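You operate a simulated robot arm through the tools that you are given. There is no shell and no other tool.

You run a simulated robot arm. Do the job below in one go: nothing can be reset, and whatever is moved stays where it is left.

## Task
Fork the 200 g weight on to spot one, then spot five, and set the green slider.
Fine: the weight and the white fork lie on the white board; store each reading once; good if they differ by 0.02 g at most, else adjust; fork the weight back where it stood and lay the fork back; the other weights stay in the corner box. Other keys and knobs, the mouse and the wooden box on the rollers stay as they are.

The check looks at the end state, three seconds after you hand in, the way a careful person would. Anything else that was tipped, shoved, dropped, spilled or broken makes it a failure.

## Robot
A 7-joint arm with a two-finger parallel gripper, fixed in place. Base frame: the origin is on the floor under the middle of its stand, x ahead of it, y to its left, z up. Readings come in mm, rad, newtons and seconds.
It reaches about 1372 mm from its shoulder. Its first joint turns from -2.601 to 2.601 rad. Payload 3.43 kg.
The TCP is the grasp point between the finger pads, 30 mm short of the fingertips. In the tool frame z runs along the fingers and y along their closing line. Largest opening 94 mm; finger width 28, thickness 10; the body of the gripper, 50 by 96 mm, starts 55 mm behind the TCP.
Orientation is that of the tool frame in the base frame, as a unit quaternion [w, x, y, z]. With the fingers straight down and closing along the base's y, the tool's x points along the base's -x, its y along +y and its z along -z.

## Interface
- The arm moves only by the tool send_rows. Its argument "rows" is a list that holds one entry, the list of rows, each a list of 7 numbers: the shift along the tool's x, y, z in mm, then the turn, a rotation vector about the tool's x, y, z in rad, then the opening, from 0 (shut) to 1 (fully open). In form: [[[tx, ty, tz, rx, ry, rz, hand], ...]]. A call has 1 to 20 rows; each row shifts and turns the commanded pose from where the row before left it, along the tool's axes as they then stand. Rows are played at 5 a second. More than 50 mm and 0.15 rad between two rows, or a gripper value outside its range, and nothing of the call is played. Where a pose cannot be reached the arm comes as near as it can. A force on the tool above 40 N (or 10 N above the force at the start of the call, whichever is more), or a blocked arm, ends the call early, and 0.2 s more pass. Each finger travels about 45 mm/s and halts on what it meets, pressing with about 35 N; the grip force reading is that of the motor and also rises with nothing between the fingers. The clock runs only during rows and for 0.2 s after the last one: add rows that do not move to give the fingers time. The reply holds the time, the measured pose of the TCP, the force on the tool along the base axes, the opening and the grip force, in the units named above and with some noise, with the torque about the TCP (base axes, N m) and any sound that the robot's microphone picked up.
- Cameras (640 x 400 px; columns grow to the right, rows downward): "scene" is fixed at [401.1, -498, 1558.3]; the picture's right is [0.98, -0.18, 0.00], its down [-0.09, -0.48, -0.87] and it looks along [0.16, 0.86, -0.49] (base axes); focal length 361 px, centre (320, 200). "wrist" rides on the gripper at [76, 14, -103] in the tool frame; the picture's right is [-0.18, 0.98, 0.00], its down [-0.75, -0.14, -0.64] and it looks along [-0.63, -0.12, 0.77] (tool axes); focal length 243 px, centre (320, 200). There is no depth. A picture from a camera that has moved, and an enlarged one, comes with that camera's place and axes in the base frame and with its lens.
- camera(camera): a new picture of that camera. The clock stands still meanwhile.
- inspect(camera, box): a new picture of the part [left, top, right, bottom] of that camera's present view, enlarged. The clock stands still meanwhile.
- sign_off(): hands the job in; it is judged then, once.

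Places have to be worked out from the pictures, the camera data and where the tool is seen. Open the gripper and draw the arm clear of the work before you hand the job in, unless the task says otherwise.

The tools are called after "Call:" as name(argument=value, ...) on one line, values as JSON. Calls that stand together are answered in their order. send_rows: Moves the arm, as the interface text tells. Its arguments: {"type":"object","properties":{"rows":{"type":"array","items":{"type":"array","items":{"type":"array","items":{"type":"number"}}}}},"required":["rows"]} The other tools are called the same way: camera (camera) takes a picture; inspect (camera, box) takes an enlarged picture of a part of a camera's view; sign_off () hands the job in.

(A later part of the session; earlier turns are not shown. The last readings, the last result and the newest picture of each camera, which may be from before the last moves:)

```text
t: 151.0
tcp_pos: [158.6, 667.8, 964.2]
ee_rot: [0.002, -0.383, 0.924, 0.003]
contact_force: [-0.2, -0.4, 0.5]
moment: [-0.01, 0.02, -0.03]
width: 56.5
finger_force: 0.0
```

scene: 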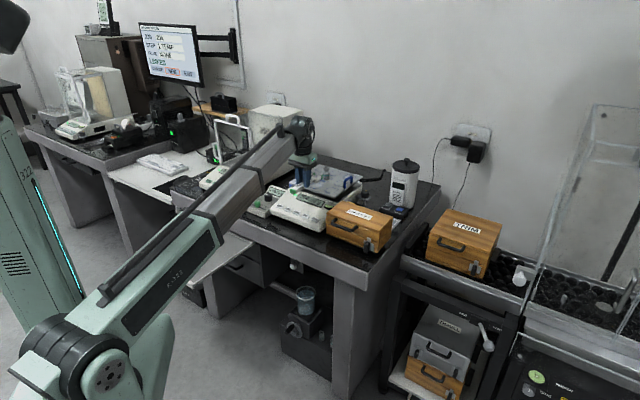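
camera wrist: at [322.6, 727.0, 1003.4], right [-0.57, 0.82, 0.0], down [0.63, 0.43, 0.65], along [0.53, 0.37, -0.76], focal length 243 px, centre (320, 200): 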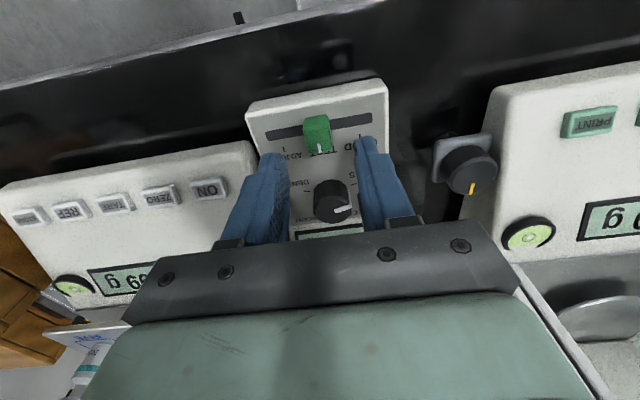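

The fork lies within a millimetre of its original place. I lower around the handle.

Call:
send_rows(rows=[[[0.8, 0, 10, 0, 0, 0, 0.6], [0, 0, 25, 0, 0, 0, 0.6], [0, 0, 30, 0, 0, 0, 0.6], [0, 0, 30, 0, 0, 0, 0.6], [0, 0, 30, 0, 0, 0, 0.6], [0, 0, 30, 0, 0, 0, 0.6], [0, 0, 30, 0, 0, 0, 0.6], [0, 0, 25, 0, 0, 0, 0.6], [0, 0, 15, 0, 0, 0, 0.6], [0, 0, 10, 0, 0, 0, 0.6], [0, 0, 4, 0, 0, 0, 0.6], [0, 0, 0, 0, 0, 0, 0.6], [0, 0, 0, 0, 0, 0, 0.6]]])

Call:
inspect(camera="wrist", box=[220, 0, 420, 250])

Call:
send_rows(rows=[[[0, 0, 0, 0, 0, 0, 0.6]]])

```text
t: 153.8
tcp_pos: [159.0, 667.8, 726.9]
ee_rot: [0.003, -0.382, 0.924, 0.003]
contact_force: [-0.2, -0.7, -0.1]
moment: [0.04, -0.02, -0.01]
width: 56.4
finger_force: 0.1
```

```text
1.60 times, centred on (320, 125) of wrist
camera zoom: at [95.7, 623.8, 828.6], right [-0.57, 0.82, 0.0], down [0.63, 0.43, 0.65], along [0.53, 0.37, -0.76], focal length 388 px, centre (320, 320)
```

zoom: 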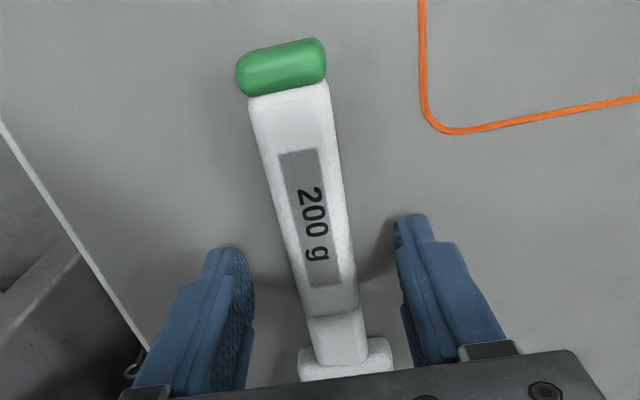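

```text
t: 154.2
tcp_pos: [160.0, 668.4, 725.6]
ee_rot: [0.003, -0.382, 0.924, 0.003]
contact_force: [-1.2, -0.5, -0.1]
moment: [-0.01, 0.01, -0.01]
width: 56.3
finger_force: 0.0
```

I shift 0.8 mm to centre on the handle, lower 2.2 mm and close.

Call:
send_rows(rows=[[[0, 0.8, 1.2, 0, 0, 0, 0.6], [0, 0, 1, 0, 0, 0, 0.6], [0, 0, 0, 0, 0, 0, 0.45], [0, 0, 0, 0, 0, 0, 0.35], [0, 0, 0, 0, 0, 0, 0.3], [0, 0, 0, 0, 0, 0, 0.26], [0, 0, 0, 0, 0, 0, 0.22], [0, 0, 0, 0, 0, 0, 0.18], [0, 0, 0, 0, 0, 0, 0.1], [0, 0, 0, 0, 0, 0, 0], [0, 0, 0, 0, 0, 0, 0], [0, 0, 0, 0, 0, 0, 0]]])

Call:
inspect(camera="wrist", box=[250, 0, 400, 250])

```text
t: 156.8
tcp_pos: [158.4, 668.8, 724.0]
ee_rot: [0.003, -0.383, 0.924, 0.003]
contact_force: [-0.1, -0.4, 0.3]
moment: [0.0, -0.03, 0.02]
width: 22.9
finger_force: 35.5
```

```text
1.60 times, centred on (325, 125) of wrist
camera zoom: at [94.9, 624.3, 826.4], right [-0.57, 0.82, 0.0], down [0.63, 0.43, 0.65], along [0.53, 0.37, -0.76], focal length 388 px, centre (312, 320)
```

zoom: 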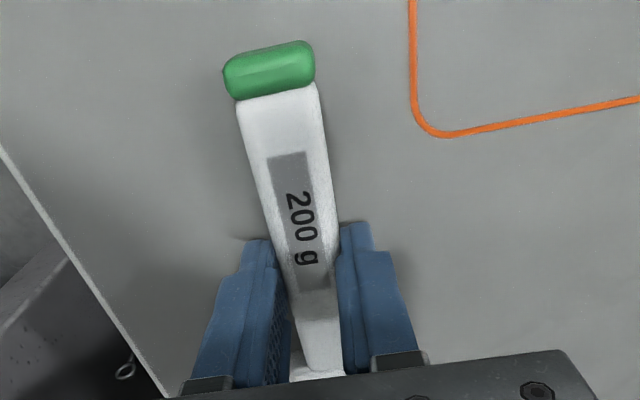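

The grip matches the first one closely. I lift and travel to in front of spot FIVE, tines well short of the weight.

Call:
send_rows(rows=[[[0, 0, -5, 0, 0, 0, 0], [0, 0, -20, 0, 0, 0, 0], [0, 0, -40, 0, 0, 0, 0], [0, 0, -45, 0, 0, 0, 0], [0, 0, -45, 0, 0, 0, 0], [0, 0, -45, 0, 0, 0, 0], [0, 0, -35, 0, 0, 0, 0], [0, 0, -15, 0, 0, 0, 0], [-19.2, -27.94, 0, 0, 0, 0, 0], [-19.2, -27.94, 0, 0, 0, 0, 0], [-19.2, -27.94, 0, 0, 0, 0, 0], [-19.2, -27.94, 0, 0, 0, 0, 0], [-19.2, -27.94, 0, 0, 0, 0, 0], [-19.2, -27.94, 0, 0, 0, 0, 0], [-19.2, -27.94, 0, 0, 0, 0, 0], [-19.2, -27.94, 0, 0, 0, 0, 0], [-19.2, -27.94, 0, 0, 0, 0, 0], [-19.2, -27.94, 0, 0, 0, 0, 0], [-19.2, -27.94, 0, 0, 0, 0, 0], [-19.3, -27.96, 0, 0, 0, 0, 0]]])

Call:
camera(camera="wrist")

Call:
inspect(camera="scene", box=[270, 150, 370, 225])

```text
t: 161.0
tcp_pos: [556.8, 592.3, 974.3]
ee_rot: [0.003, -0.384, 0.923, 0.002]
contact_force: [0.7, 0.1, -0.5]
moment: [0.01, 0.02, 0.0]
width: 23.0
finger_force: 35.0
```

```text
taken
camera wrist: at [494.6, 548.3, 1076.8], right [-0.57, 0.82, 0.0], down [0.63, 0.43, 0.65], along [0.53, 0.37, -0.76], focal length 243 px, centre (320, 200)
```

wrist: 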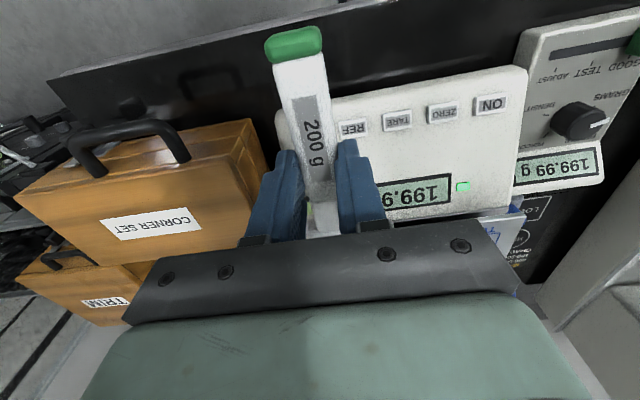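

```text
5.33 times, centred on (320, 188) of scene
camera zoom: at [401.1, -498.0, 1558.3], right [0.98, -0.18, 0.0], down [-0.09, -0.48, -0.87], along [0.16, 0.86, -0.49], focal length 1926 px, centre (320, 267)
```

zoom: 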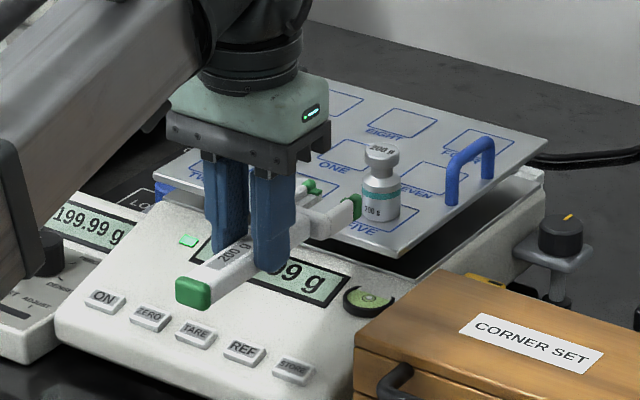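

Position by camera pose: u = −24.3, v = 814.3, z = 974.3. I advance 46 mm and come down to z ≈ 972.9, with the tips just short of the knob, then compare with the withdrawal picture.

Call:
send_rows(rows=[[[-12, 0, 0.45, 0, 0, 0, 0], [-12, 0, 0.45, 0, 0, 0, 0], [-12, 0, 0.45, 0, 0, 0, 0], [-10, 0, 0.4, 0, 0, 0, 0], [0, 0, 0, 0, 0, 0, 0], [0, 0, 0, 0, 0, 0, 0]]])

Call:
inspect(camera="scene", box=[312, 170, 352, 195])

Call:
inspect(camera="wrist", box=[300, 50, 640, 230])

```text
t: 162.4
tcp_pos: [590.4, 625.7, 972.9]
ee_rot: [0.003, -0.383, 0.924, 0.003]
contact_force: [0.1, 0.2, -0.1]
moment: [-0.02, 0.0, -0.02]
width: 23.1
finger_force: 34.9
```

```text
16.00 times, centred on (332, 182) of scene
camera zoom: at [401.1, -498.0, 1558.3], right [0.98, -0.18, 0.0], down [-0.09, -0.48, -0.87], along [0.16, 0.86, -0.49], focal length 5778 px, centre (128, 480)
```

zoom: 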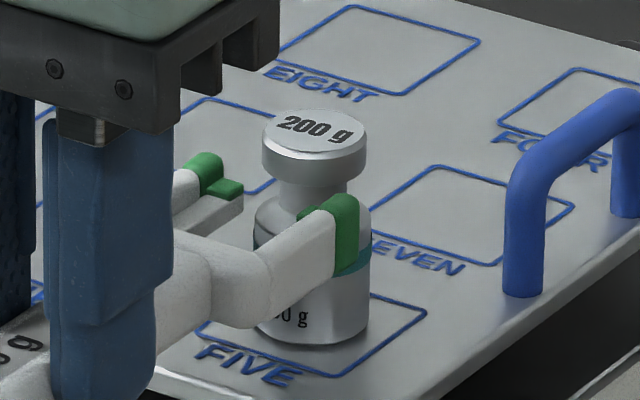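

```text
1.88 times, centred on (470, 140) of wrist
camera zoom: at [526.8, 581.1, 1075.3], right [-0.57, 0.82, 0.0], down [0.63, 0.43, 0.65], along [0.53, 0.37, -0.76], focal length 457 px, centre (38, 313)
```

zoom: 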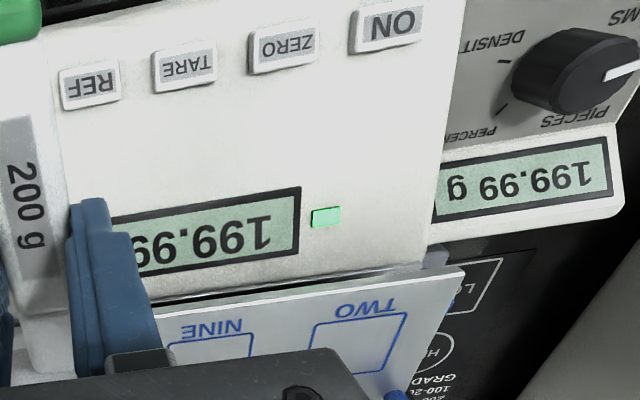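

The tines sit about 1 mm higher relative to the weight than in the withdrawal picture, so I lower 0.9 mm and advance 6 mm, watching the display.

Call:
send_rows(rows=[[[0, 0, 0.9, 0, 0, 0, 0], [-2, 0, 0.016, 0, 0, 0, 0], [-2, 0, 0.016, 0, 0, 0, 0], [-2, 0, 0.016, 0, 0, 0, 0], [0, 0, 0, 0, 0, 0, 0], [0, 0, 0, 0, 0, 0, 0]]])

Call:
inspect(camera="scene", box=[312, 170, 352, 195])

Call:
inspect(camera="wrist", box=[300, 50, 640, 230])

```text
t: 163.8
tcp_pos: [595.3, 631.5, 972.7]
ee_rot: [0.003, -0.383, 0.924, 0.003]
contact_force: [-0.3, -0.9, -0.6]
moment: [0.01, -0.01, -0.02]
width: 23.2
finger_force: 34.9
```

```text
16.00 times, centred on (332, 182) of scene
camera zoom: at [401.1, -498.0, 1558.3], right [0.98, -0.18, 0.0], down [-0.09, -0.48, -0.87], along [0.16, 0.86, -0.49], focal length 5778 px, centre (128, 480)
```

zoom: 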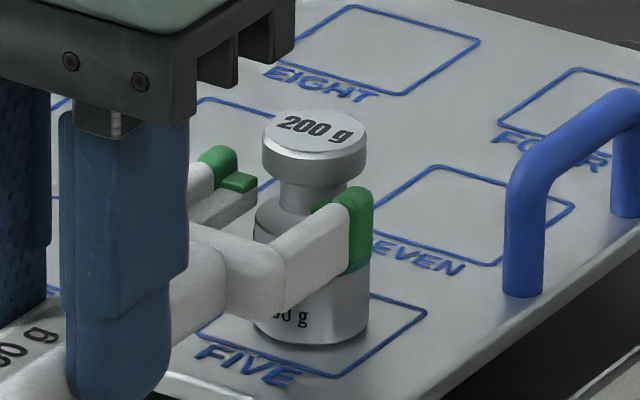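

```text
1.88 times, centred on (470, 140) of wrist
camera zoom: at [531.1, 585.7, 1074.5], right [-0.57, 0.82, 0.0], down [0.63, 0.43, 0.65], along [0.53, 0.37, -0.76], focal length 457 px, centre (38, 313)
```

zoom: 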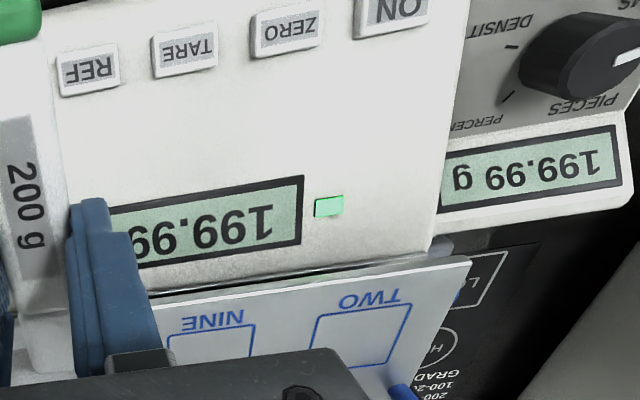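

Height now agrees within about half a millimetre from both estimates. I advance 4 mm and check the display.

Call:
send_rows(rows=[[[-2, 0, 0.016, 0, 0, 0, 0], [-2, 0, 0.016, 0, 0, 0, 0], [0, 0, 0, 0, 0, 0, 0], [0, 0, 0, 0, 0, 0, 0]]])

Call:
inspect(camera="wrist", box=[300, 50, 640, 230])

Call:
inspect(camera="scene", box=[312, 170, 352, 195])

```text
t: 164.8
tcp_pos: [598.7, 633.0, 971.8]
ee_rot: [0.003, -0.383, 0.924, 0.003]
contact_force: [0.7, 0.3, 0.0]
moment: [0.0, 0.05, 0.03]
width: 22.9
finger_force: 35.0
```

```text
1.88 times, centred on (470, 140) of wrist
camera zoom: at [534.0, 588.4, 1074.4], right [-0.57, 0.82, 0.0], down [0.63, 0.43, 0.65], along [0.53, 0.37, -0.76], focal length 457 px, centre (38, 313)
```

zoom: 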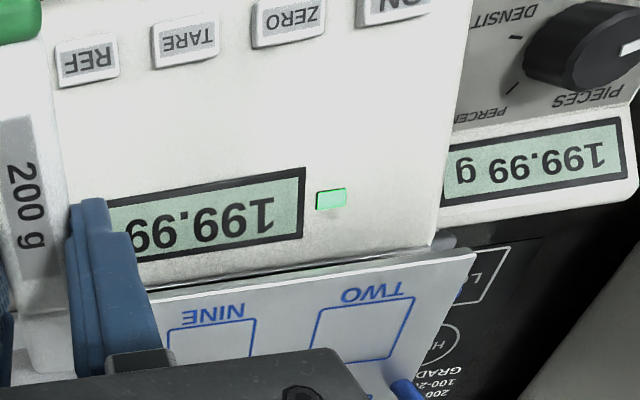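

```text
16.00 times, centred on (332, 182) of scene
camera zoom: at [401.1, -498.0, 1558.3], right [0.98, -0.18, 0.0], down [-0.09, -0.48, -0.87], along [0.16, 0.86, -0.49], focal length 5778 px, centre (128, 480)
```

zoom: 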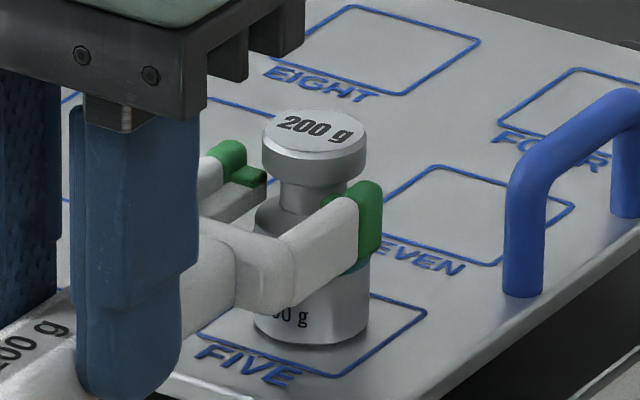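

Still 199.99 g, no contact with the lips now under the knob. Another 4 mm.

Call:
send_rows(rows=[[[-2, 0, 0.016, 0, 0, 0, 0], [-2, 0, 0.016, 0, 0, 0, 0], [0, 0, 0, 0, 0, 0, 0], [0, 0, 0, 0, 0, 0, 0]]])

Call:
inspect(camera="wrist", box=[300, 50, 640, 230])

```text
t: 165.8
tcp_pos: [599.5, 636.0, 971.1]
ee_rot: [0.004, -0.383, 0.924, 0.002]
contact_force: [0.6, 0.3, -0.5]
moment: [-0.02, 0.01, 0.02]
width: 22.9
finger_force: 35.4
```

```text
1.88 times, centred on (470, 140) of wrist
camera zoom: at [536.5, 591.2, 1074.5], right [-0.57, 0.82, 0.0], down [0.63, 0.43, 0.65], along [0.53, 0.37, -0.76], focal length 457 px, centre (38, 313)
```

zoom: 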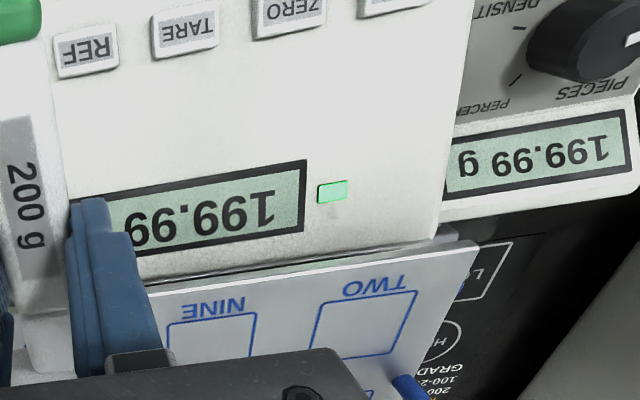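

Steady. I advance 6 mm.

Call:
send_rows(rows=[[[-2, 0, 0.016, 0, 0, 0, 0], [-2, 0, 0.016, 0, 0, 0, 0], [-2, 0, 0.016, 0, 0, 0, 0], [0, 0, 0, 0, 0, 0, 0], [0, 0, 0, 0, 0, 0, 0]]])

Call:
inspect(camera="wrist", box=[300, 50, 640, 230])

Call:
inspect(camera="scene", box=[312, 170, 352, 195])

```text
t: 167.0
tcp_pos: [604.9, 639.5, 972.1]
ee_rot: [0.002, -0.383, 0.924, 0.003]
contact_force: [-1.0, -0.6, 0.0]
moment: [-0.02, 0.01, -0.03]
width: 22.9
finger_force: 34.3
```

```text
1.88 times, centred on (470, 140) of wrist
camera zoom: at [540.9, 595.4, 1074.8], right [-0.57, 0.82, 0.0], down [0.63, 0.43, 0.65], along [0.53, 0.37, -0.76], focal length 457 px, centre (38, 313)
```

zoom: 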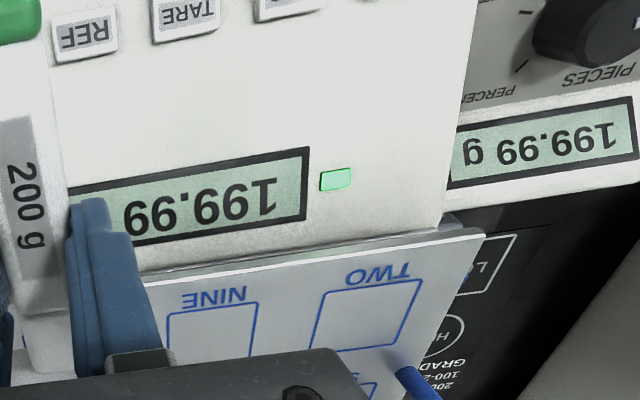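

```text
16.00 times, centred on (332, 182) of scene
camera zoom: at [401.1, -498.0, 1558.3], right [0.98, -0.18, 0.0], down [-0.09, -0.48, -0.87], along [0.16, 0.86, -0.49], focal length 5778 px, centre (128, 480)
```

zoom: 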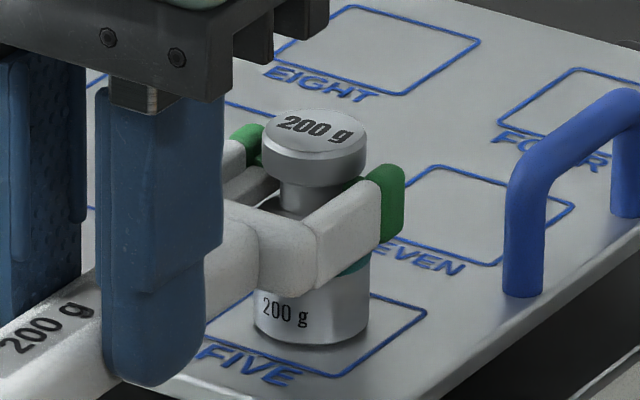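

No contact. I advance another 7 mm.

Call:
send_rows(rows=[[[-2, 0, 0.016, 0, 0, 0, 0], [-2, 0, 0.016, 0, 0, 0, 0], [-3, 0, 0.023, 0, 0, 0, 0], [0, 0, 0, 0, 0, 0, 0], [0, 0, 0, 0, 0, 0, 0]]])

Call:
inspect(camera="wrist", box=[300, 50, 640, 230])

Call:
inspect(camera="scene", box=[312, 170, 352, 195])

```text
t: 168.2
tcp_pos: [609.9, 644.5, 972.1]
ee_rot: [0.003, -0.383, 0.924, 0.004]
contact_force: [0.0, 0.0, 0.4]
moment: [-0.01, 0.03, 0.01]
width: 23.2
finger_force: 34.6
```

```text
1.88 times, centred on (470, 140) of wrist
camera zoom: at [545.9, 600.4, 1074.8], right [-0.57, 0.82, 0.0], down [0.63, 0.43, 0.65], along [0.53, 0.37, -0.76], focal length 457 px, centre (38, 313)
```

zoom: 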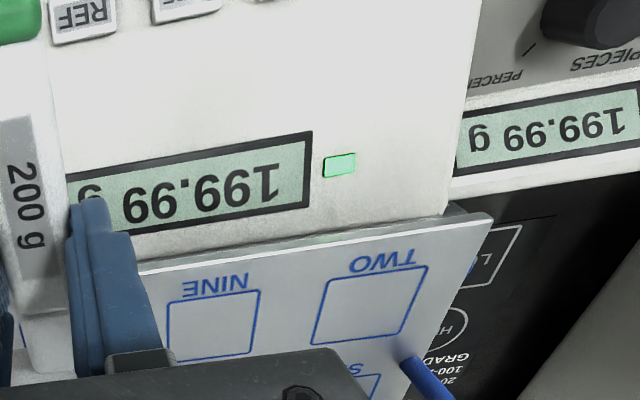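

```text
16.00 times, centred on (332, 182) of scene
camera zoom: at [401.1, -498.0, 1558.3], right [0.98, -0.18, 0.0], down [-0.09, -0.48, -0.87], along [0.16, 0.86, -0.49], focal length 5778 px, centre (128, 480)
```

zoom: 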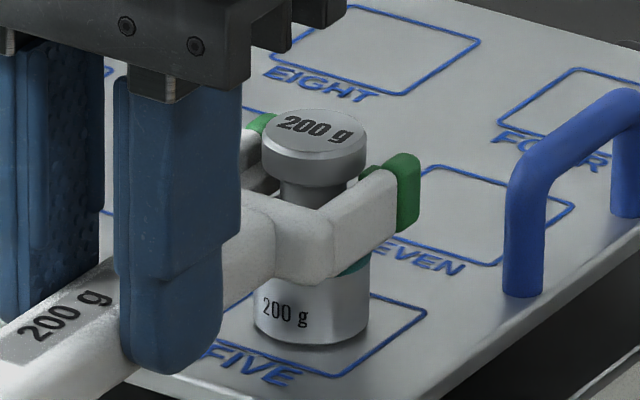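

About 7 mm remain by comparison with the seated picture. I advance 5.5 mm.

Call:
send_rows(rows=[[[-2, 0, 0.016, 0, 0, 0, 0], [-2, 0, 0.016, 0, 0, 0, 0], [-1.5, 0, 0.012, 0, 0, 0, 0], [0, 0, 0, 0, 0, 0, 0], [0, 0, 0, 0, 0, 0, 0]]])

Call:
inspect(camera="wrist", box=[300, 50, 640, 230])

Call:
inspect(camera="scene", box=[312, 170, 352, 195])

```text
t: 169.4
tcp_pos: [613.7, 649.0, 971.3]
ee_rot: [0.003, -0.382, 0.924, 0.003]
contact_force: [0.7, 0.1, 0.2]
moment: [-0.04, -0.01, -0.02]
width: 22.9
finger_force: 36.0
```

```text
1.88 times, centred on (470, 140) of wrist
camera zoom: at [549.8, 604.5, 1074.9], right [-0.57, 0.82, 0.0], down [0.63, 0.43, 0.65], along [0.53, 0.37, -0.76], focal length 457 px, centre (38, 313)
```

zoom: 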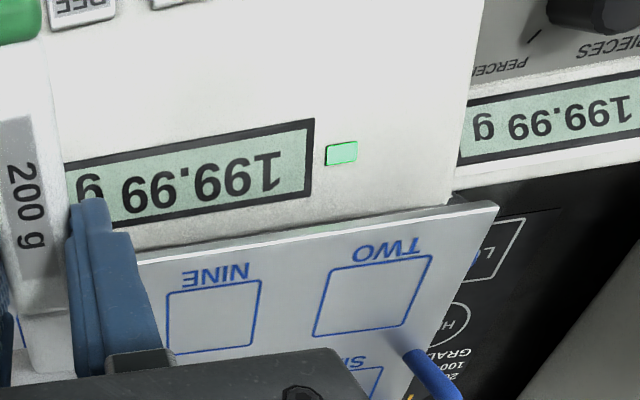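

```text
16.00 times, centred on (332, 182) of scene
camera zoom: at [401.1, -498.0, 1558.3], right [0.98, -0.18, 0.0], down [-0.09, -0.48, -0.87], along [0.16, 0.86, -0.49], focal length 5778 px, centre (128, 480)
```

zoom: 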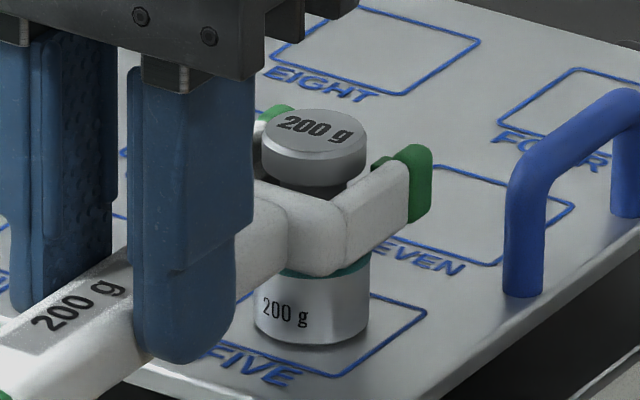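

About 1.6 mm short of the seat. I advance that and lift 4 mm.

Call:
send_rows(rows=[[[-1, 0, 0.008, 0, 0, 0, 0], [-0.6, 0, 0.005, 0, 0, 0, 0], [0, 0, 0, 0, 0, 0, 0], [0, 0, -1, 0, 0, 0, 0], [0, 0, -1, 0, 0, 0, 0], [0, 0, -1, 0, 0, 0, 0], [0, 0, -1, 0, 0, 0, 0], [0, 0, 0, 0, 0, 0, 0], [0, 0, 0, 0, 0, 0, 0]]])

Call:
inspect(camera="scene", box=[312, 170, 352, 195])

Call:
inspect(camera="wrist", box=[300, 50, 640, 230])

```text
t: 171.4
tcp_pos: [614.9, 651.2, 976.5]
ee_rot: [0.002, -0.383, 0.924, 0.004]
contact_force: [-0.1, 0.0, -2.2]
moment: [-0.14, 0.1, 0.03]
width: 23.0
finger_force: 34.7
```

```text
16.00 times, centred on (332, 182) of scene
camera zoom: at [401.1, -498.0, 1558.3], right [0.98, -0.18, 0.0], down [-0.09, -0.48, -0.87], along [0.16, 0.86, -0.49], focal length 5778 px, centre (128, 480)
```

zoom: 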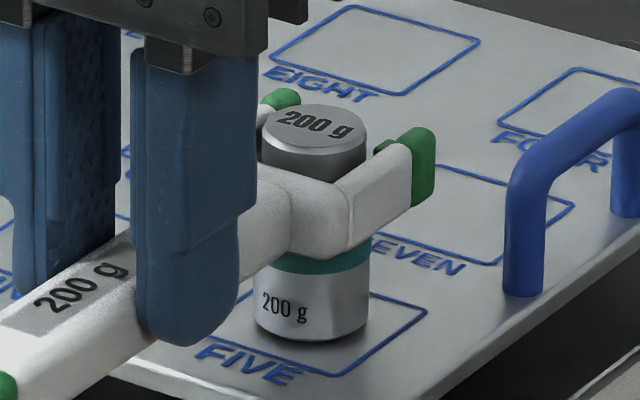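

```text
1.88 times, centred on (470, 140) of wrist
camera zoom: at [550.7, 605.8, 1078.7], right [-0.57, 0.82, 0.0], down [0.63, 0.43, 0.65], along [0.53, 0.37, -0.76], focal length 457 px, centre (38, 313)
```

zoom: 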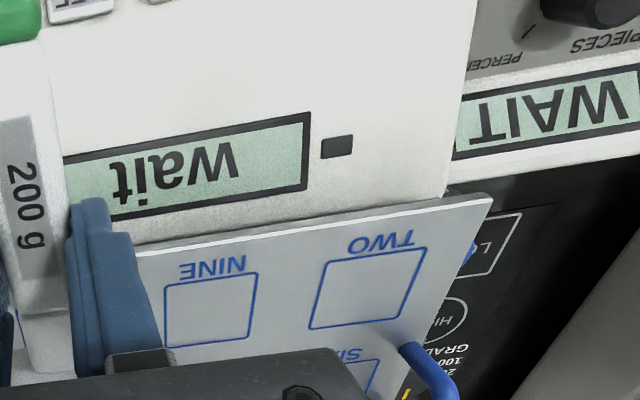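

The weight hangs straight on the fork again. I raise it smoothly well above the balance.

Call:
send_rows(rows=[[[0, 0, -2, 0, 0, 0, 0], [0, 0, -5, 0, 0, 0, 0], [0, 0, -10, 0, 0, 0, 0], [0, 0, -15, 0, 0, 0, 0], [0, 0, -18, 0, 0, 0, 0], [0, 0, -18, 0, 0, 0, 0], [0, 0, -14, 0, 0, 0, 0], [0, 0, -8, 0, 0, 0, 0], [0, 0, -5, 0, 0, 0, 0], [0, 0, 0, 0, 0, 0, 0], [0, 0, 0, 0, 0, 0, 0]]])

Call:
inspect(camera="scene", box=[270, 120, 370, 220])

```text
t: 173.8
tcp_pos: [614.5, 649.9, 1070.9]
ee_rot: [0.002, -0.382, 0.924, 0.004]
contact_force: [0.0, 0.5, -3.1]
moment: [-0.13, 0.12, 0.02]
width: 23.0
finger_force: 35.1
```

```text
4.00 times, centred on (320, 170) of scene
camera zoom: at [401.1, -498.0, 1558.3], right [0.98, -0.18, 0.0], down [-0.09, -0.48, -0.87], along [0.16, 0.86, -0.49], focal length 1444 px, centre (320, 320)
```

zoom: 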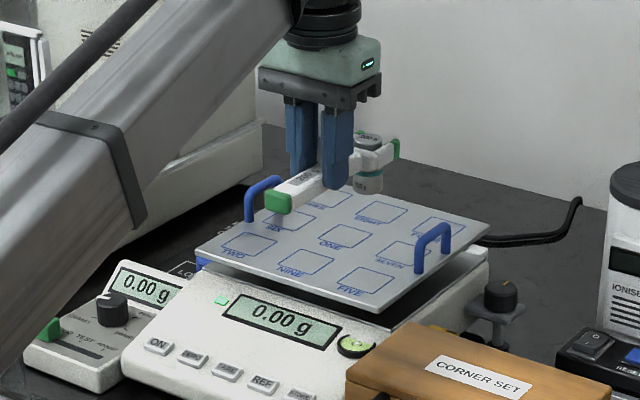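

Balance back at 0.00 g with the pan empty. I carry the weight back, first leg at constant height.

Call:
send_rows(rows=[[[3.73, 6.4, 0, 0, 0, 0, 0], [7.45, 12.8, 0, 0, 0, 0, 0], [12.42, 21.33, 0, 0, 0, 0, 0], [12.42, 21.33, 0, 0, 0, 0, 0], [12.42, 21.33, 0, 0, 0, 0, 0], [12.42, 21.33, 0, 0, 0, 0, 0], [12.42, 21.33, 0, 0, 0, 0, 0], [12.42, 21.33, 0, 0, 0, 0, 0], [12.42, 21.33, 0, 0, 0, 0, 0], [12.42, 21.33, 0, 0, 0, 0, 0], [12.42, 21.33, 0, 0, 0, 0, 0], [12.42, 21.33, 0, 0, 0, 0, 0], [12.42, 21.33, 0, 0, 0, 0, 0], [7.45, 12.8, 0, 0, 0, 0, 0], [3.73, 6.4, 0, 0, 0, 0, 0], [0, 0, 0, 0, 0, 0, 0], [0, 0, 0, 0, 0, 0, 0]]])

Call:
inspect(camera="scene", box=[200, 110, 280, 190])

```text
t: 177.4
tcp_pos: [309.2, 731.1, 1070.5]
ee_rot: [0.002, -0.383, 0.924, 0.003]
contact_force: [-0.1, 0.1, -2.2]
moment: [-0.11, 0.13, -0.02]
width: 23.1
finger_force: 35.1
```

```text
5.00 times, centred on (240, 150) of scene
camera zoom: at [401.1, -498.0, 1558.3], right [0.98, -0.18, 0.0], down [-0.09, -0.48, -0.87], along [0.16, 0.86, -0.49], focal length 1806 px, centre (720, 450)
```

zoom: 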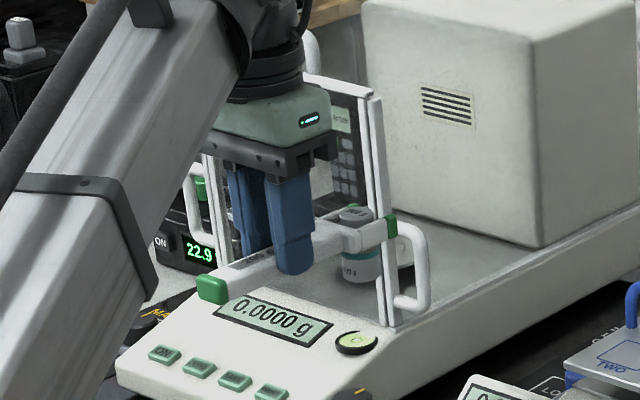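

All fine. Second leg: down-range to over the board while descending to z ≈ 1000.

Call:
send_rows(rows=[[[5.16, 4.77, 1.63, 0, 0, 0, 0], [10.31, 9.55, 3.26, 0, 0, 0, 0], [17.19, 15.91, 5.43, 0, 0, 0, 0], [17.19, 15.91, 5.43, 0, 0, 0, 0], [17.19, 15.91, 5.43, 0, 0, 0, 0], [17.19, 15.91, 5.43, 0, 0, 0, 0], [17.19, 15.91, 5.43, 0, 0, 0, 0], [17.19, 15.91, 5.43, 0, 0, 0, 0], [17.19, 15.91, 5.43, 0, 0, 0, 0], [17.19, 15.91, 5.43, 0, 0, 0, 0], [17.19, 15.91, 5.43, 0, 0, 0, 0], [17.19, 15.91, 5.43, 0, 0, 0, 0], [17.19, 15.91, 5.43, 0, 0, 0, 0], [10.31, 9.55, 3.26, 0, 0, 0, 0], [5.16, 4.77, 1.63, 0, 0, 0, 0], [0, 0, 0, 0, 0, 0, 0], [0, 0, 0, 0, 0, 0, 0]]])

Call:
camera(camera="scene")

Call:
camera(camera="wrist")

```text
t: 181.0
tcp_pos: [8.6, 719.4, 999.5]
ee_rot: [0.003, -0.383, 0.924, 0.004]
contact_force: [0.5, -0.1, -3.1]
moment: [-0.1, 0.14, -0.01]
width: 23.0
finger_force: 34.8
```

```text
taken
```

scene: 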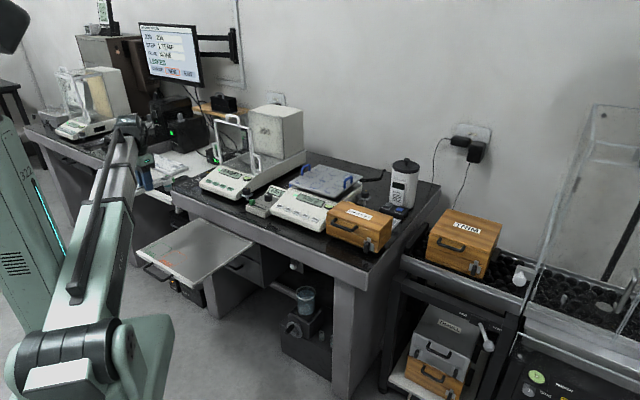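

```text
taken
camera wrist: at [-54.4, 673.8, 1103.6], right [-0.57, 0.82, 0.0], down [0.63, 0.43, 0.65], along [0.53, 0.37, -0.76], focal length 243 px, centre (320, 200)
```

wrist: 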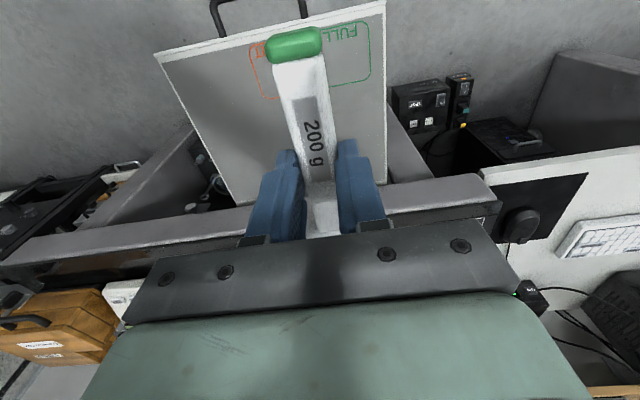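

Over the board. I lower until the weight is about 12 mm above the surface.

Call:
send_rows(rows=[[[0.4, 0, 5, 0, 0, 0, 0], [0.4, 0, 12, 0, 0, 0, 0], [0.3, 0, 20, 0, 0, 0, 0], [0, 0, 22, 0, 0, 0, 0], [0, 0, 22, 0, 0, 0, 0], [0, 0, 22, 0, 0, 0, 0], [0, 0, 22, 0, 0, 0, 0], [0, 0, 22, 0, 0, 0, 0], [0, 0, 22, 0, 0, 0, 0], [0, 0, 20, 0, 0, 0, 0], [0, 0, 18, 0, 0, 0, 0], [0, 0, 13, 0, 0, 0, 0], [0, 0, 8, 0, 0, 0, 0], [0, 0, 3.5, 0, 0, 0, 0], [0, 0, 0, 0, 0, 0, 0], [0, 0, 0, 0, 0, 0, 0]]])

Call:
inspect(camera="scene", box=[162, 224, 202, 249])

Call:
inspect(camera="wrist", box=[220, 0, 480, 200])

```text
t: 184.4
tcp_pos: [9.5, 719.5, 768.7]
ee_rot: [0.003, -0.383, 0.924, 0.003]
contact_force: [-0.2, 0.3, -2.0]
moment: [-0.12, 0.13, -0.02]
width: 23.1
finger_force: 34.9
```

```text
16.00 times, centred on (182, 236) of scene
camera zoom: at [401.1, -498.0, 1558.3], right [0.98, -0.18, 0.0], down [-0.09, -0.48, -0.87], along [0.16, 0.86, -0.49], focal length 5778 px, centre (2528, -384)
```

zoom: 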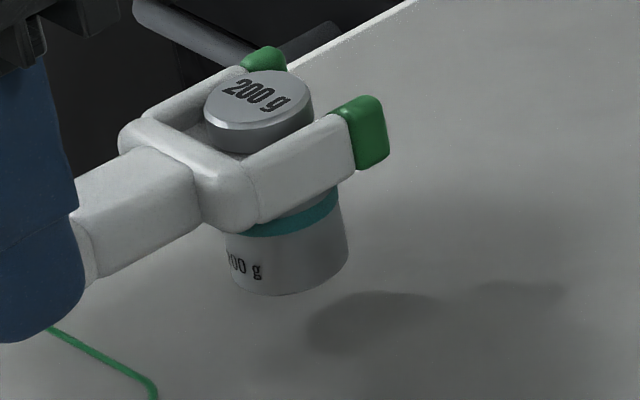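

```text
2.00 times, centred on (350, 100) of wrist
camera zoom: at [-54.6, 674.8, 871.5], right [-0.57, 0.82, 0.0], down [0.63, 0.43, 0.65], along [0.53, 0.37, -0.76], focal length 485 px, centre (260, 400)
```

zoom: 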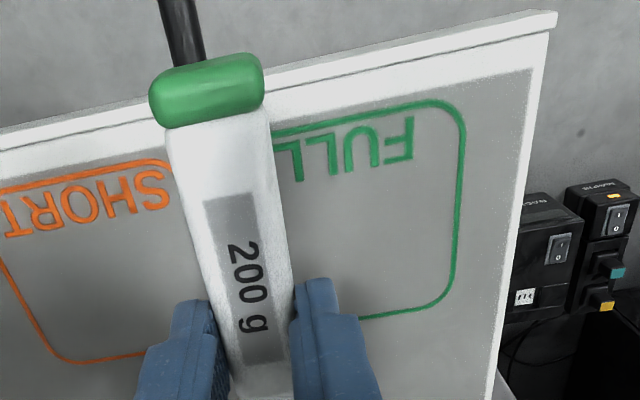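

The weight is near its original spot. I lower 11 mm more so it hovers just over the board and can be compared with the original picture.

Call:
send_rows(rows=[[[0, 0, 3, 0, 0, 0, 0], [0, 0, 4, 0, 0, 0, 0], [0, 0, 3, 0, 0, 0, 0], [0, 0, 1, 0, 0, 0, 0], [0, 0, 0, 0, 0, 0, 0], [0, 0, 0, 0, 0, 0, 0]]])

Call:
inspect(camera="scene", box=[162, 224, 202, 249])

Call:
inspect(camera="wrist", box=[220, 0, 480, 200])

```text
t: 185.8
tcp_pos: [9.7, 719.7, 758.5]
ee_rot: [0.002, -0.382, 0.924, 0.003]
contact_force: [-0.2, 0.3, -2.9]
moment: [-0.14, 0.12, 0.0]
width: 22.9
finger_force: 35.2
```

```text
16.00 times, centred on (182, 236) of scene
camera zoom: at [401.1, -498.0, 1558.3], right [0.98, -0.18, 0.0], down [-0.09, -0.48, -0.87], along [0.16, 0.86, -0.49], focal length 5778 px, centre (2528, -384)
```

zoom: 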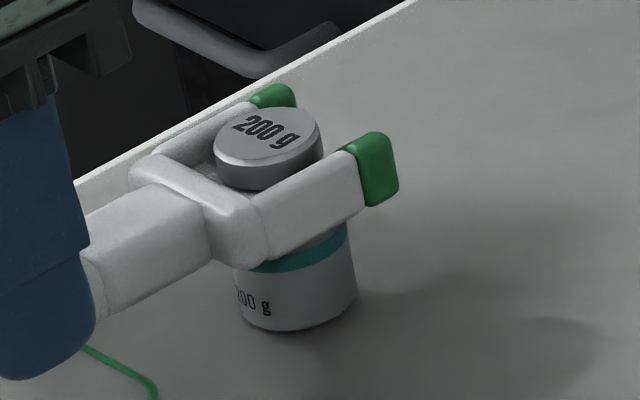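

```text
2.00 times, centred on (350, 100) of wrist
camera zoom: at [-54.4, 674.8, 860.7], right [-0.57, 0.82, 0.0], down [0.63, 0.43, 0.65], along [0.53, 0.37, -0.76], focal length 485 px, centre (260, 400)
```

zoom: 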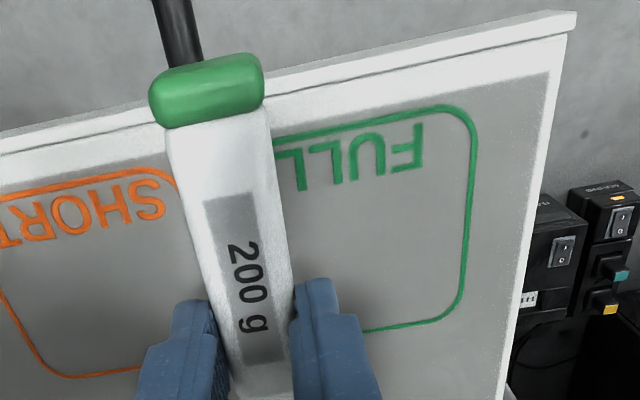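

Nearly down. I lower in small steps to find touch-down.

Call:
send_rows(rows=[[[0, 0, 0.8, 0, 0, 0, 0], [0, 0, 0.7, 0, 0, 0, 0], [0, 0, 0, 0, 0, 0, 0], [0, 0, 0, 0, 0, 0, 0]]])

Call:
inspect(camera="scene", box=[162, 224, 202, 249])

```text
t: 186.8
tcp_pos: [8.9, 720.0, 757.4]
ee_rot: [0.003, -0.383, 0.924, 0.003]
contact_force: [-0.4, 0.6, -3.3]
moment: [-0.11, 0.11, -0.03]
width: 22.9
finger_force: 34.4
```

```text
16.00 times, centred on (182, 236) of scene
camera zoom: at [401.1, -498.0, 1558.3], right [0.98, -0.18, 0.0], down [-0.09, -0.48, -0.87], along [0.16, 0.86, -0.49], focal length 5778 px, centre (2528, -384)
```

zoom: 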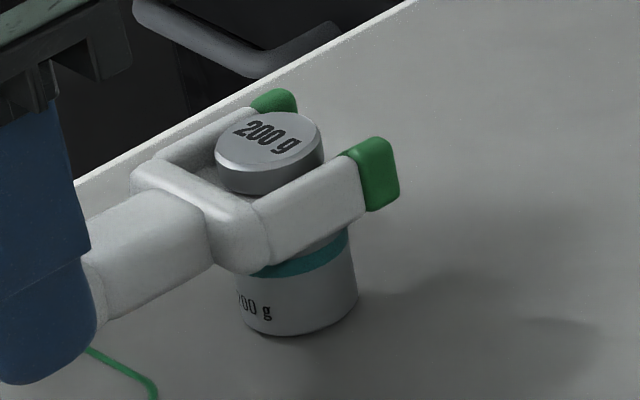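

Still hanging, base about touching; the spot is about 2.2 mm short of the original. I raise 0.8 mm, shift 2.2 mm forward, and lower again.

Call:
send_rows(rows=[[[0, 0, -0.8, 0, 0, 0, 0], [-1.1, -0.1, 0, 0, 0, 0, 0], [-1.1, -0.1, 0, 0, 0, 0, 0], [0, 0, 0.8, 0, 0, 0, 0], [0, 0, 0.4, 0, 0, 0, 0], [0, 0, 0, 0, 0, 0, 0], [0, 0, 0, 0, 0, 0, 0]]])

Call:
inspect(camera="scene", box=[162, 224, 202, 249])

```text
t: 188.4
tcp_pos: [11.0, 720.8, 756.2]
ee_rot: [0.003, -0.383, 0.924, 0.003]
contact_force: [0.4, 0.9, -3.1]
moment: [-0.11, 0.12, 0.01]
width: 23.1
finger_force: 35.0
```

```text
16.00 times, centred on (182, 236) of scene
camera zoom: at [401.1, -498.0, 1558.3], right [0.98, -0.18, 0.0], down [-0.09, -0.48, -0.87], along [0.16, 0.86, -0.49], focal length 5778 px, centre (2528, -384)
```

zoom: 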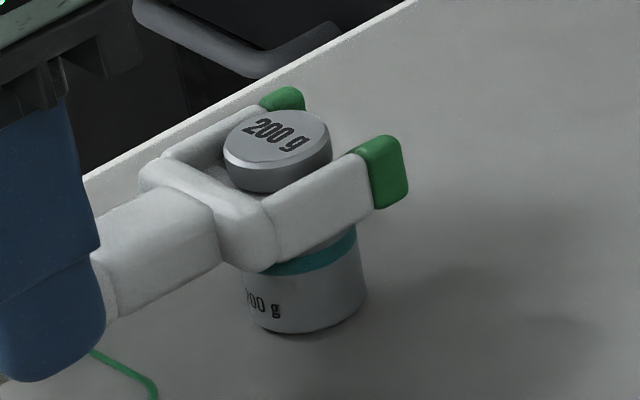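

Now top (278,137) and base (306,333) match the original picture (278,138)/(304,332). I lower the last bit to touch-down.

Call:
send_rows(rows=[[[0, 0, 0.5, 0, 0, 0, 0], [0, 0, 0.4, 0, 0, 0, 0], [0, 0, 0, 0, 0, 0, 0], [0, 0, 0, 0, 0, 0, 0]]])

Call:
inspect(camera="scene", box=[162, 224, 202, 249])

```text
t: 189.4
tcp_pos: [12.0, 720.2, 755.9]
ee_rot: [0.003, -0.383, 0.924, 0.003]
contact_force: [-0.1, 0.1, -1.1]
moment: [-0.03, 0.02, 0.0]
width: 22.8
finger_force: 34.6
```

```text
16.00 times, centred on (182, 236) of scene
camera zoom: at [401.1, -498.0, 1558.3], right [0.98, -0.18, 0.0], down [-0.09, -0.48, -0.87], along [0.16, 0.86, -0.49], focal length 5778 px, centre (2528, -384)
```

zoom: 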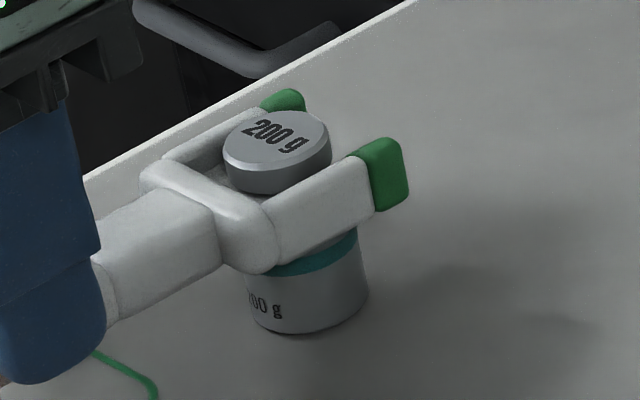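

Touched down exactly on the original spot. I lower 2.6 mm more so the fork is free, then check.

Call:
send_rows(rows=[[[0, 0, 0.9, 0, 0, 0, 0], [0, 0, 0.9, 0, 0, 0, 0], [0, 0, 0.8, 0, 0, 0, 0], [0, 0, 0, 0, 0, 0, 0], [0, 0, 0, 0, 0, 0, 0]]])

Call:
inspect(camera="scene", box=[162, 224, 202, 249])

Call:
send_rows(rows=[[[0, 0, 0, 0, 0, 0, 0]]])

```text
t: 190.6
tcp_pos: [11.1, 721.7, 753.4]
ee_rot: [0.003, -0.383, 0.924, 0.003]
contact_force: [0.4, -0.1, 0.3]
moment: [-0.01, 0.03, -0.03]
width: 22.9
finger_force: 35.4
```

```text
16.00 times, centred on (182, 236) of scene
camera zoom: at [401.1, -498.0, 1558.3], right [0.98, -0.18, 0.0], down [-0.09, -0.48, -0.87], along [0.16, 0.86, -0.49], focal length 5778 px, centre (2528, -384)
```

zoom: 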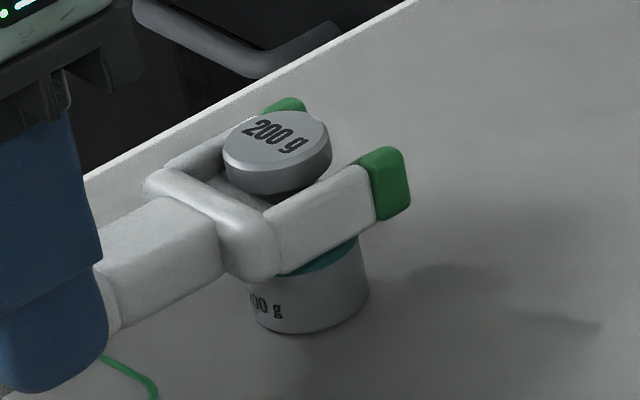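

```text
t: 191.0
tcp_pos: [11.1, 720.7, 752.9]
ee_rot: [0.002, -0.383, 0.924, 0.003]
contact_force: [0.3, 1.1, -1.1]
moment: [0.04, -0.01, 0.05]
width: 23.1
finger_force: 35.4
```

The fork is free around the neck. I withdraw 6 mm at constant height and check that the weight stays put.

Call:
send_rows(rows=[[[2, 0, -0.016, 0, 0, 0, 0], [2, 0, -0.016, 0, 0, 0, 0], [2, 0, -0.016, 0, 0, 0, 0], [0, 0, 0, 0, 0, 0, 0]]])

Call:
inspect(camera="scene", box=[162, 224, 202, 249])

```text
t: 192.0
tcp_pos: [7.6, 716.0, 753.2]
ee_rot: [0.003, -0.383, 0.924, 0.003]
contact_force: [0.3, -0.2, -0.2]
moment: [0.01, 0.02, 0.0]
width: 22.8
finger_force: 35.6
```

```text
16.00 times, centred on (182, 236) of scene
camera zoom: at [401.1, -498.0, 1558.3], right [0.98, -0.18, 0.0], down [-0.09, -0.48, -0.87], along [0.16, 0.86, -0.49], focal length 5778 px, centre (2528, -384)
```

zoom: 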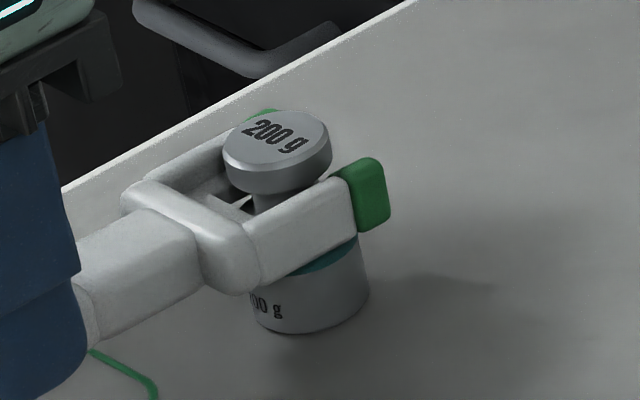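

The weight is unmoved and moments are zero. I withdraw another 9 mm.

Call:
send_rows(rows=[[[3, 0, -0.023, 0, 0, 0, 0], [3, 0, -0.023, 0, 0, 0, 0], [3, 0, -0.023, 0, 0, 0, 0], [0, 0, 0, 0, 0, 0, 0]]])

Call:
inspect(camera="scene", box=[162, 224, 202, 249])

```text
t: 193.0
tcp_pos: [1.1, 710.5, 753.0]
ee_rot: [0.002, -0.383, 0.924, 0.003]
contact_force: [0.7, 0.0, 0.3]
moment: [0.05, -0.04, 0.0]
width: 23.1
finger_force: 35.3
```

```text
16.00 times, centred on (182, 236) of scene
camera zoom: at [401.1, -498.0, 1558.3], right [0.98, -0.18, 0.0], down [-0.09, -0.48, -0.87], along [0.16, 0.86, -0.49], focal length 5778 px, centre (2528, -384)
```

zoom: 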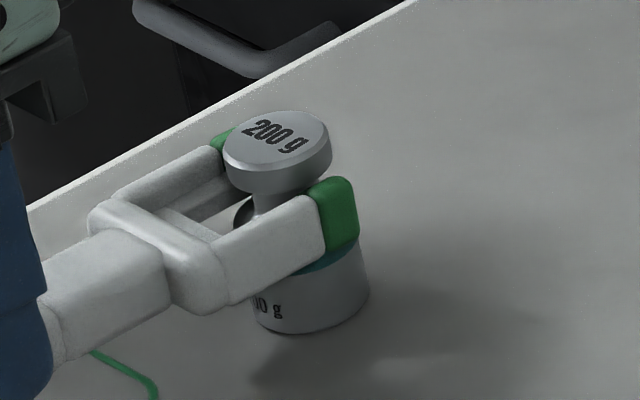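

A faint upward load shows on the tines, so I raise 0.3 mm and withdraw another 6 mm, checking again.

Call:
send_rows(rows=[[[0, 0, -0.3, 0, 0, 0, 0], [2, 0, -0.016, 0, 0, 0, 0], [2, 0, -0.016, 0, 0, 0, 0], [2, 0, -0.016, 0, 0, 0, 0], [0, 0, 0, 0, 0, 0, 0]]])

Call:
inspect(camera="scene", box=[162, 224, 202, 249])

```text
t: 194.2
tcp_pos: [-4.7, 706.0, 751.5]
ee_rot: [0.002, -0.383, 0.924, 0.003]
contact_force: [0.9, -0.1, -1.0]
moment: [0.0, 0.01, -0.03]
width: 22.9
finger_force: 34.6
```

```text
16.00 times, centred on (182, 236) of scene
camera zoom: at [401.1, -498.0, 1558.3], right [0.98, -0.18, 0.0], down [-0.09, -0.48, -0.87], along [0.16, 0.86, -0.49], focal length 5778 px, centre (2528, -384)
```

zoom: 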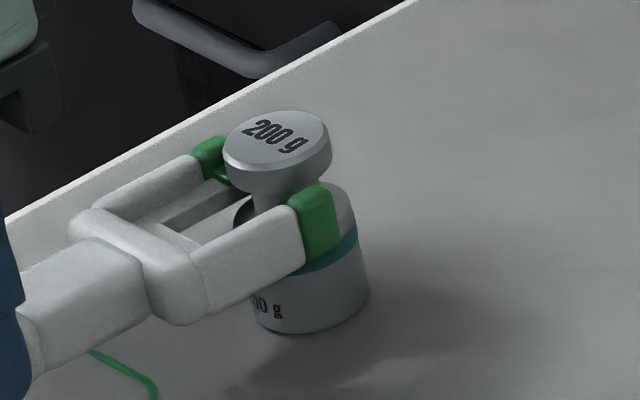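

The weight stays put at (278,139). I withdraw another 8 mm.

Call:
send_rows(rows=[[[2, 0, -0.016, 0, 0, 0, 0], [3, 0, -0.023, 0, 0, 0, 0], [3, 0, -0.023, 0, 0, 0, 0], [0, 0, 0, 0, 0, 0, 0]]])

Call:
inspect(camera="scene", box=[162, 224, 202, 249])

```text
t: 195.2
tcp_pos: [-9.5, 701.5, 753.3]
ee_rot: [0.003, -0.383, 0.924, 0.003]
contact_force: [0.3, -0.4, -0.6]
moment: [-0.02, -0.01, 0.0]
width: 23.0
finger_force: 35.7
```

```text
16.00 times, centred on (182, 236) of scene
camera zoom: at [401.1, -498.0, 1558.3], right [0.98, -0.18, 0.0], down [-0.09, -0.48, -0.87], along [0.16, 0.86, -0.49], focal length 5778 px, centre (2528, -384)
```

zoom: 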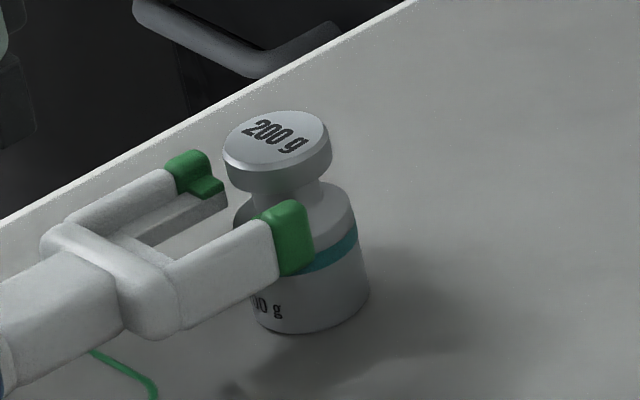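

The fork is clear of the knob. I withdraw 40 mm more and raise 70 mm, then check the weight's final stand.

Call:
send_rows(rows=[[[4, 0, -0.03, 0, 0, 0, 0], [8, 0, -0.06, 0, 0, 0, 0], [10, 0, -0.08, 0, 0, 0, 0], [10, 0, -0.08, 0, 0, 0, 0], [8, 0, -0.06, 0, 0, 0, 0], [0, 0, -10, 0, 0, 0, 0], [0, 0, -20, 0, 0, 0, 0], [0, 0, -20, 0, 0, 0, 0], [0, 0, -20, 0, 0, 0, 0], [0, 0, 0, 0, 0, 0, 0], [0, 0, 0, 0, 0, 0, 0]]])

Call:
inspect(camera="scene", box=[162, 224, 202, 249])

Call:
camera(camera="wrist")

```text
t: 197.6
tcp_pos: [-38.6, 672.3, 823.7]
ee_rot: [0.002, -0.382, 0.924, 0.003]
contact_force: [-0.3, 0.7, -0.5]
moment: [0.02, 0.0, 0.0]
width: 23.1
finger_force: 34.5
```

```text
16.00 times, centred on (182, 236) of scene
camera zoom: at [401.1, -498.0, 1558.3], right [0.98, -0.18, 0.0], down [-0.09, -0.48, -0.87], along [0.16, 0.86, -0.49], focal length 5778 px, centre (2528, -384)
```

zoom: 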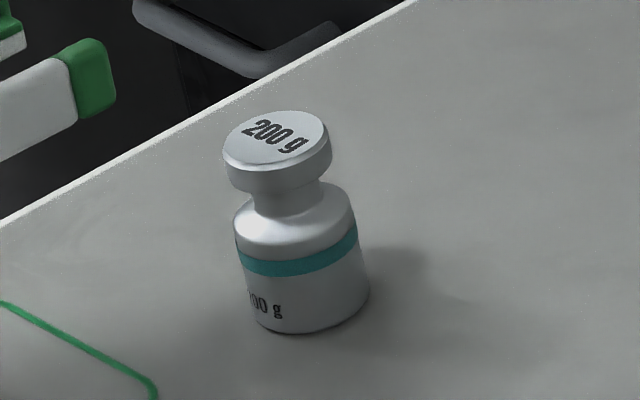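

```text
taken
camera wrist: at [-101.5, 626.6, 925.8], right [-0.57, 0.82, 0.0], down [0.63, 0.43, 0.65], along [0.53, 0.37, -0.76], focal length 243 px, centre (320, 200)
```

wrist: 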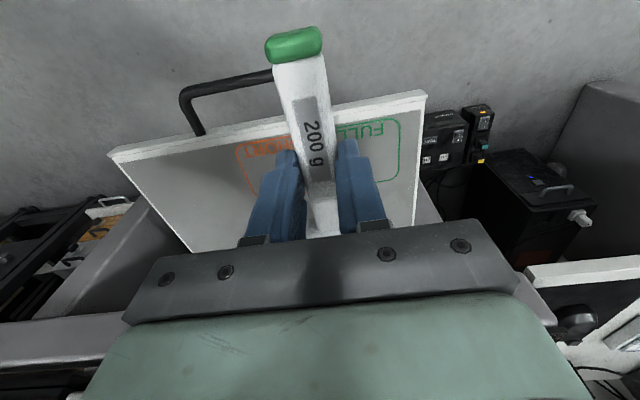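

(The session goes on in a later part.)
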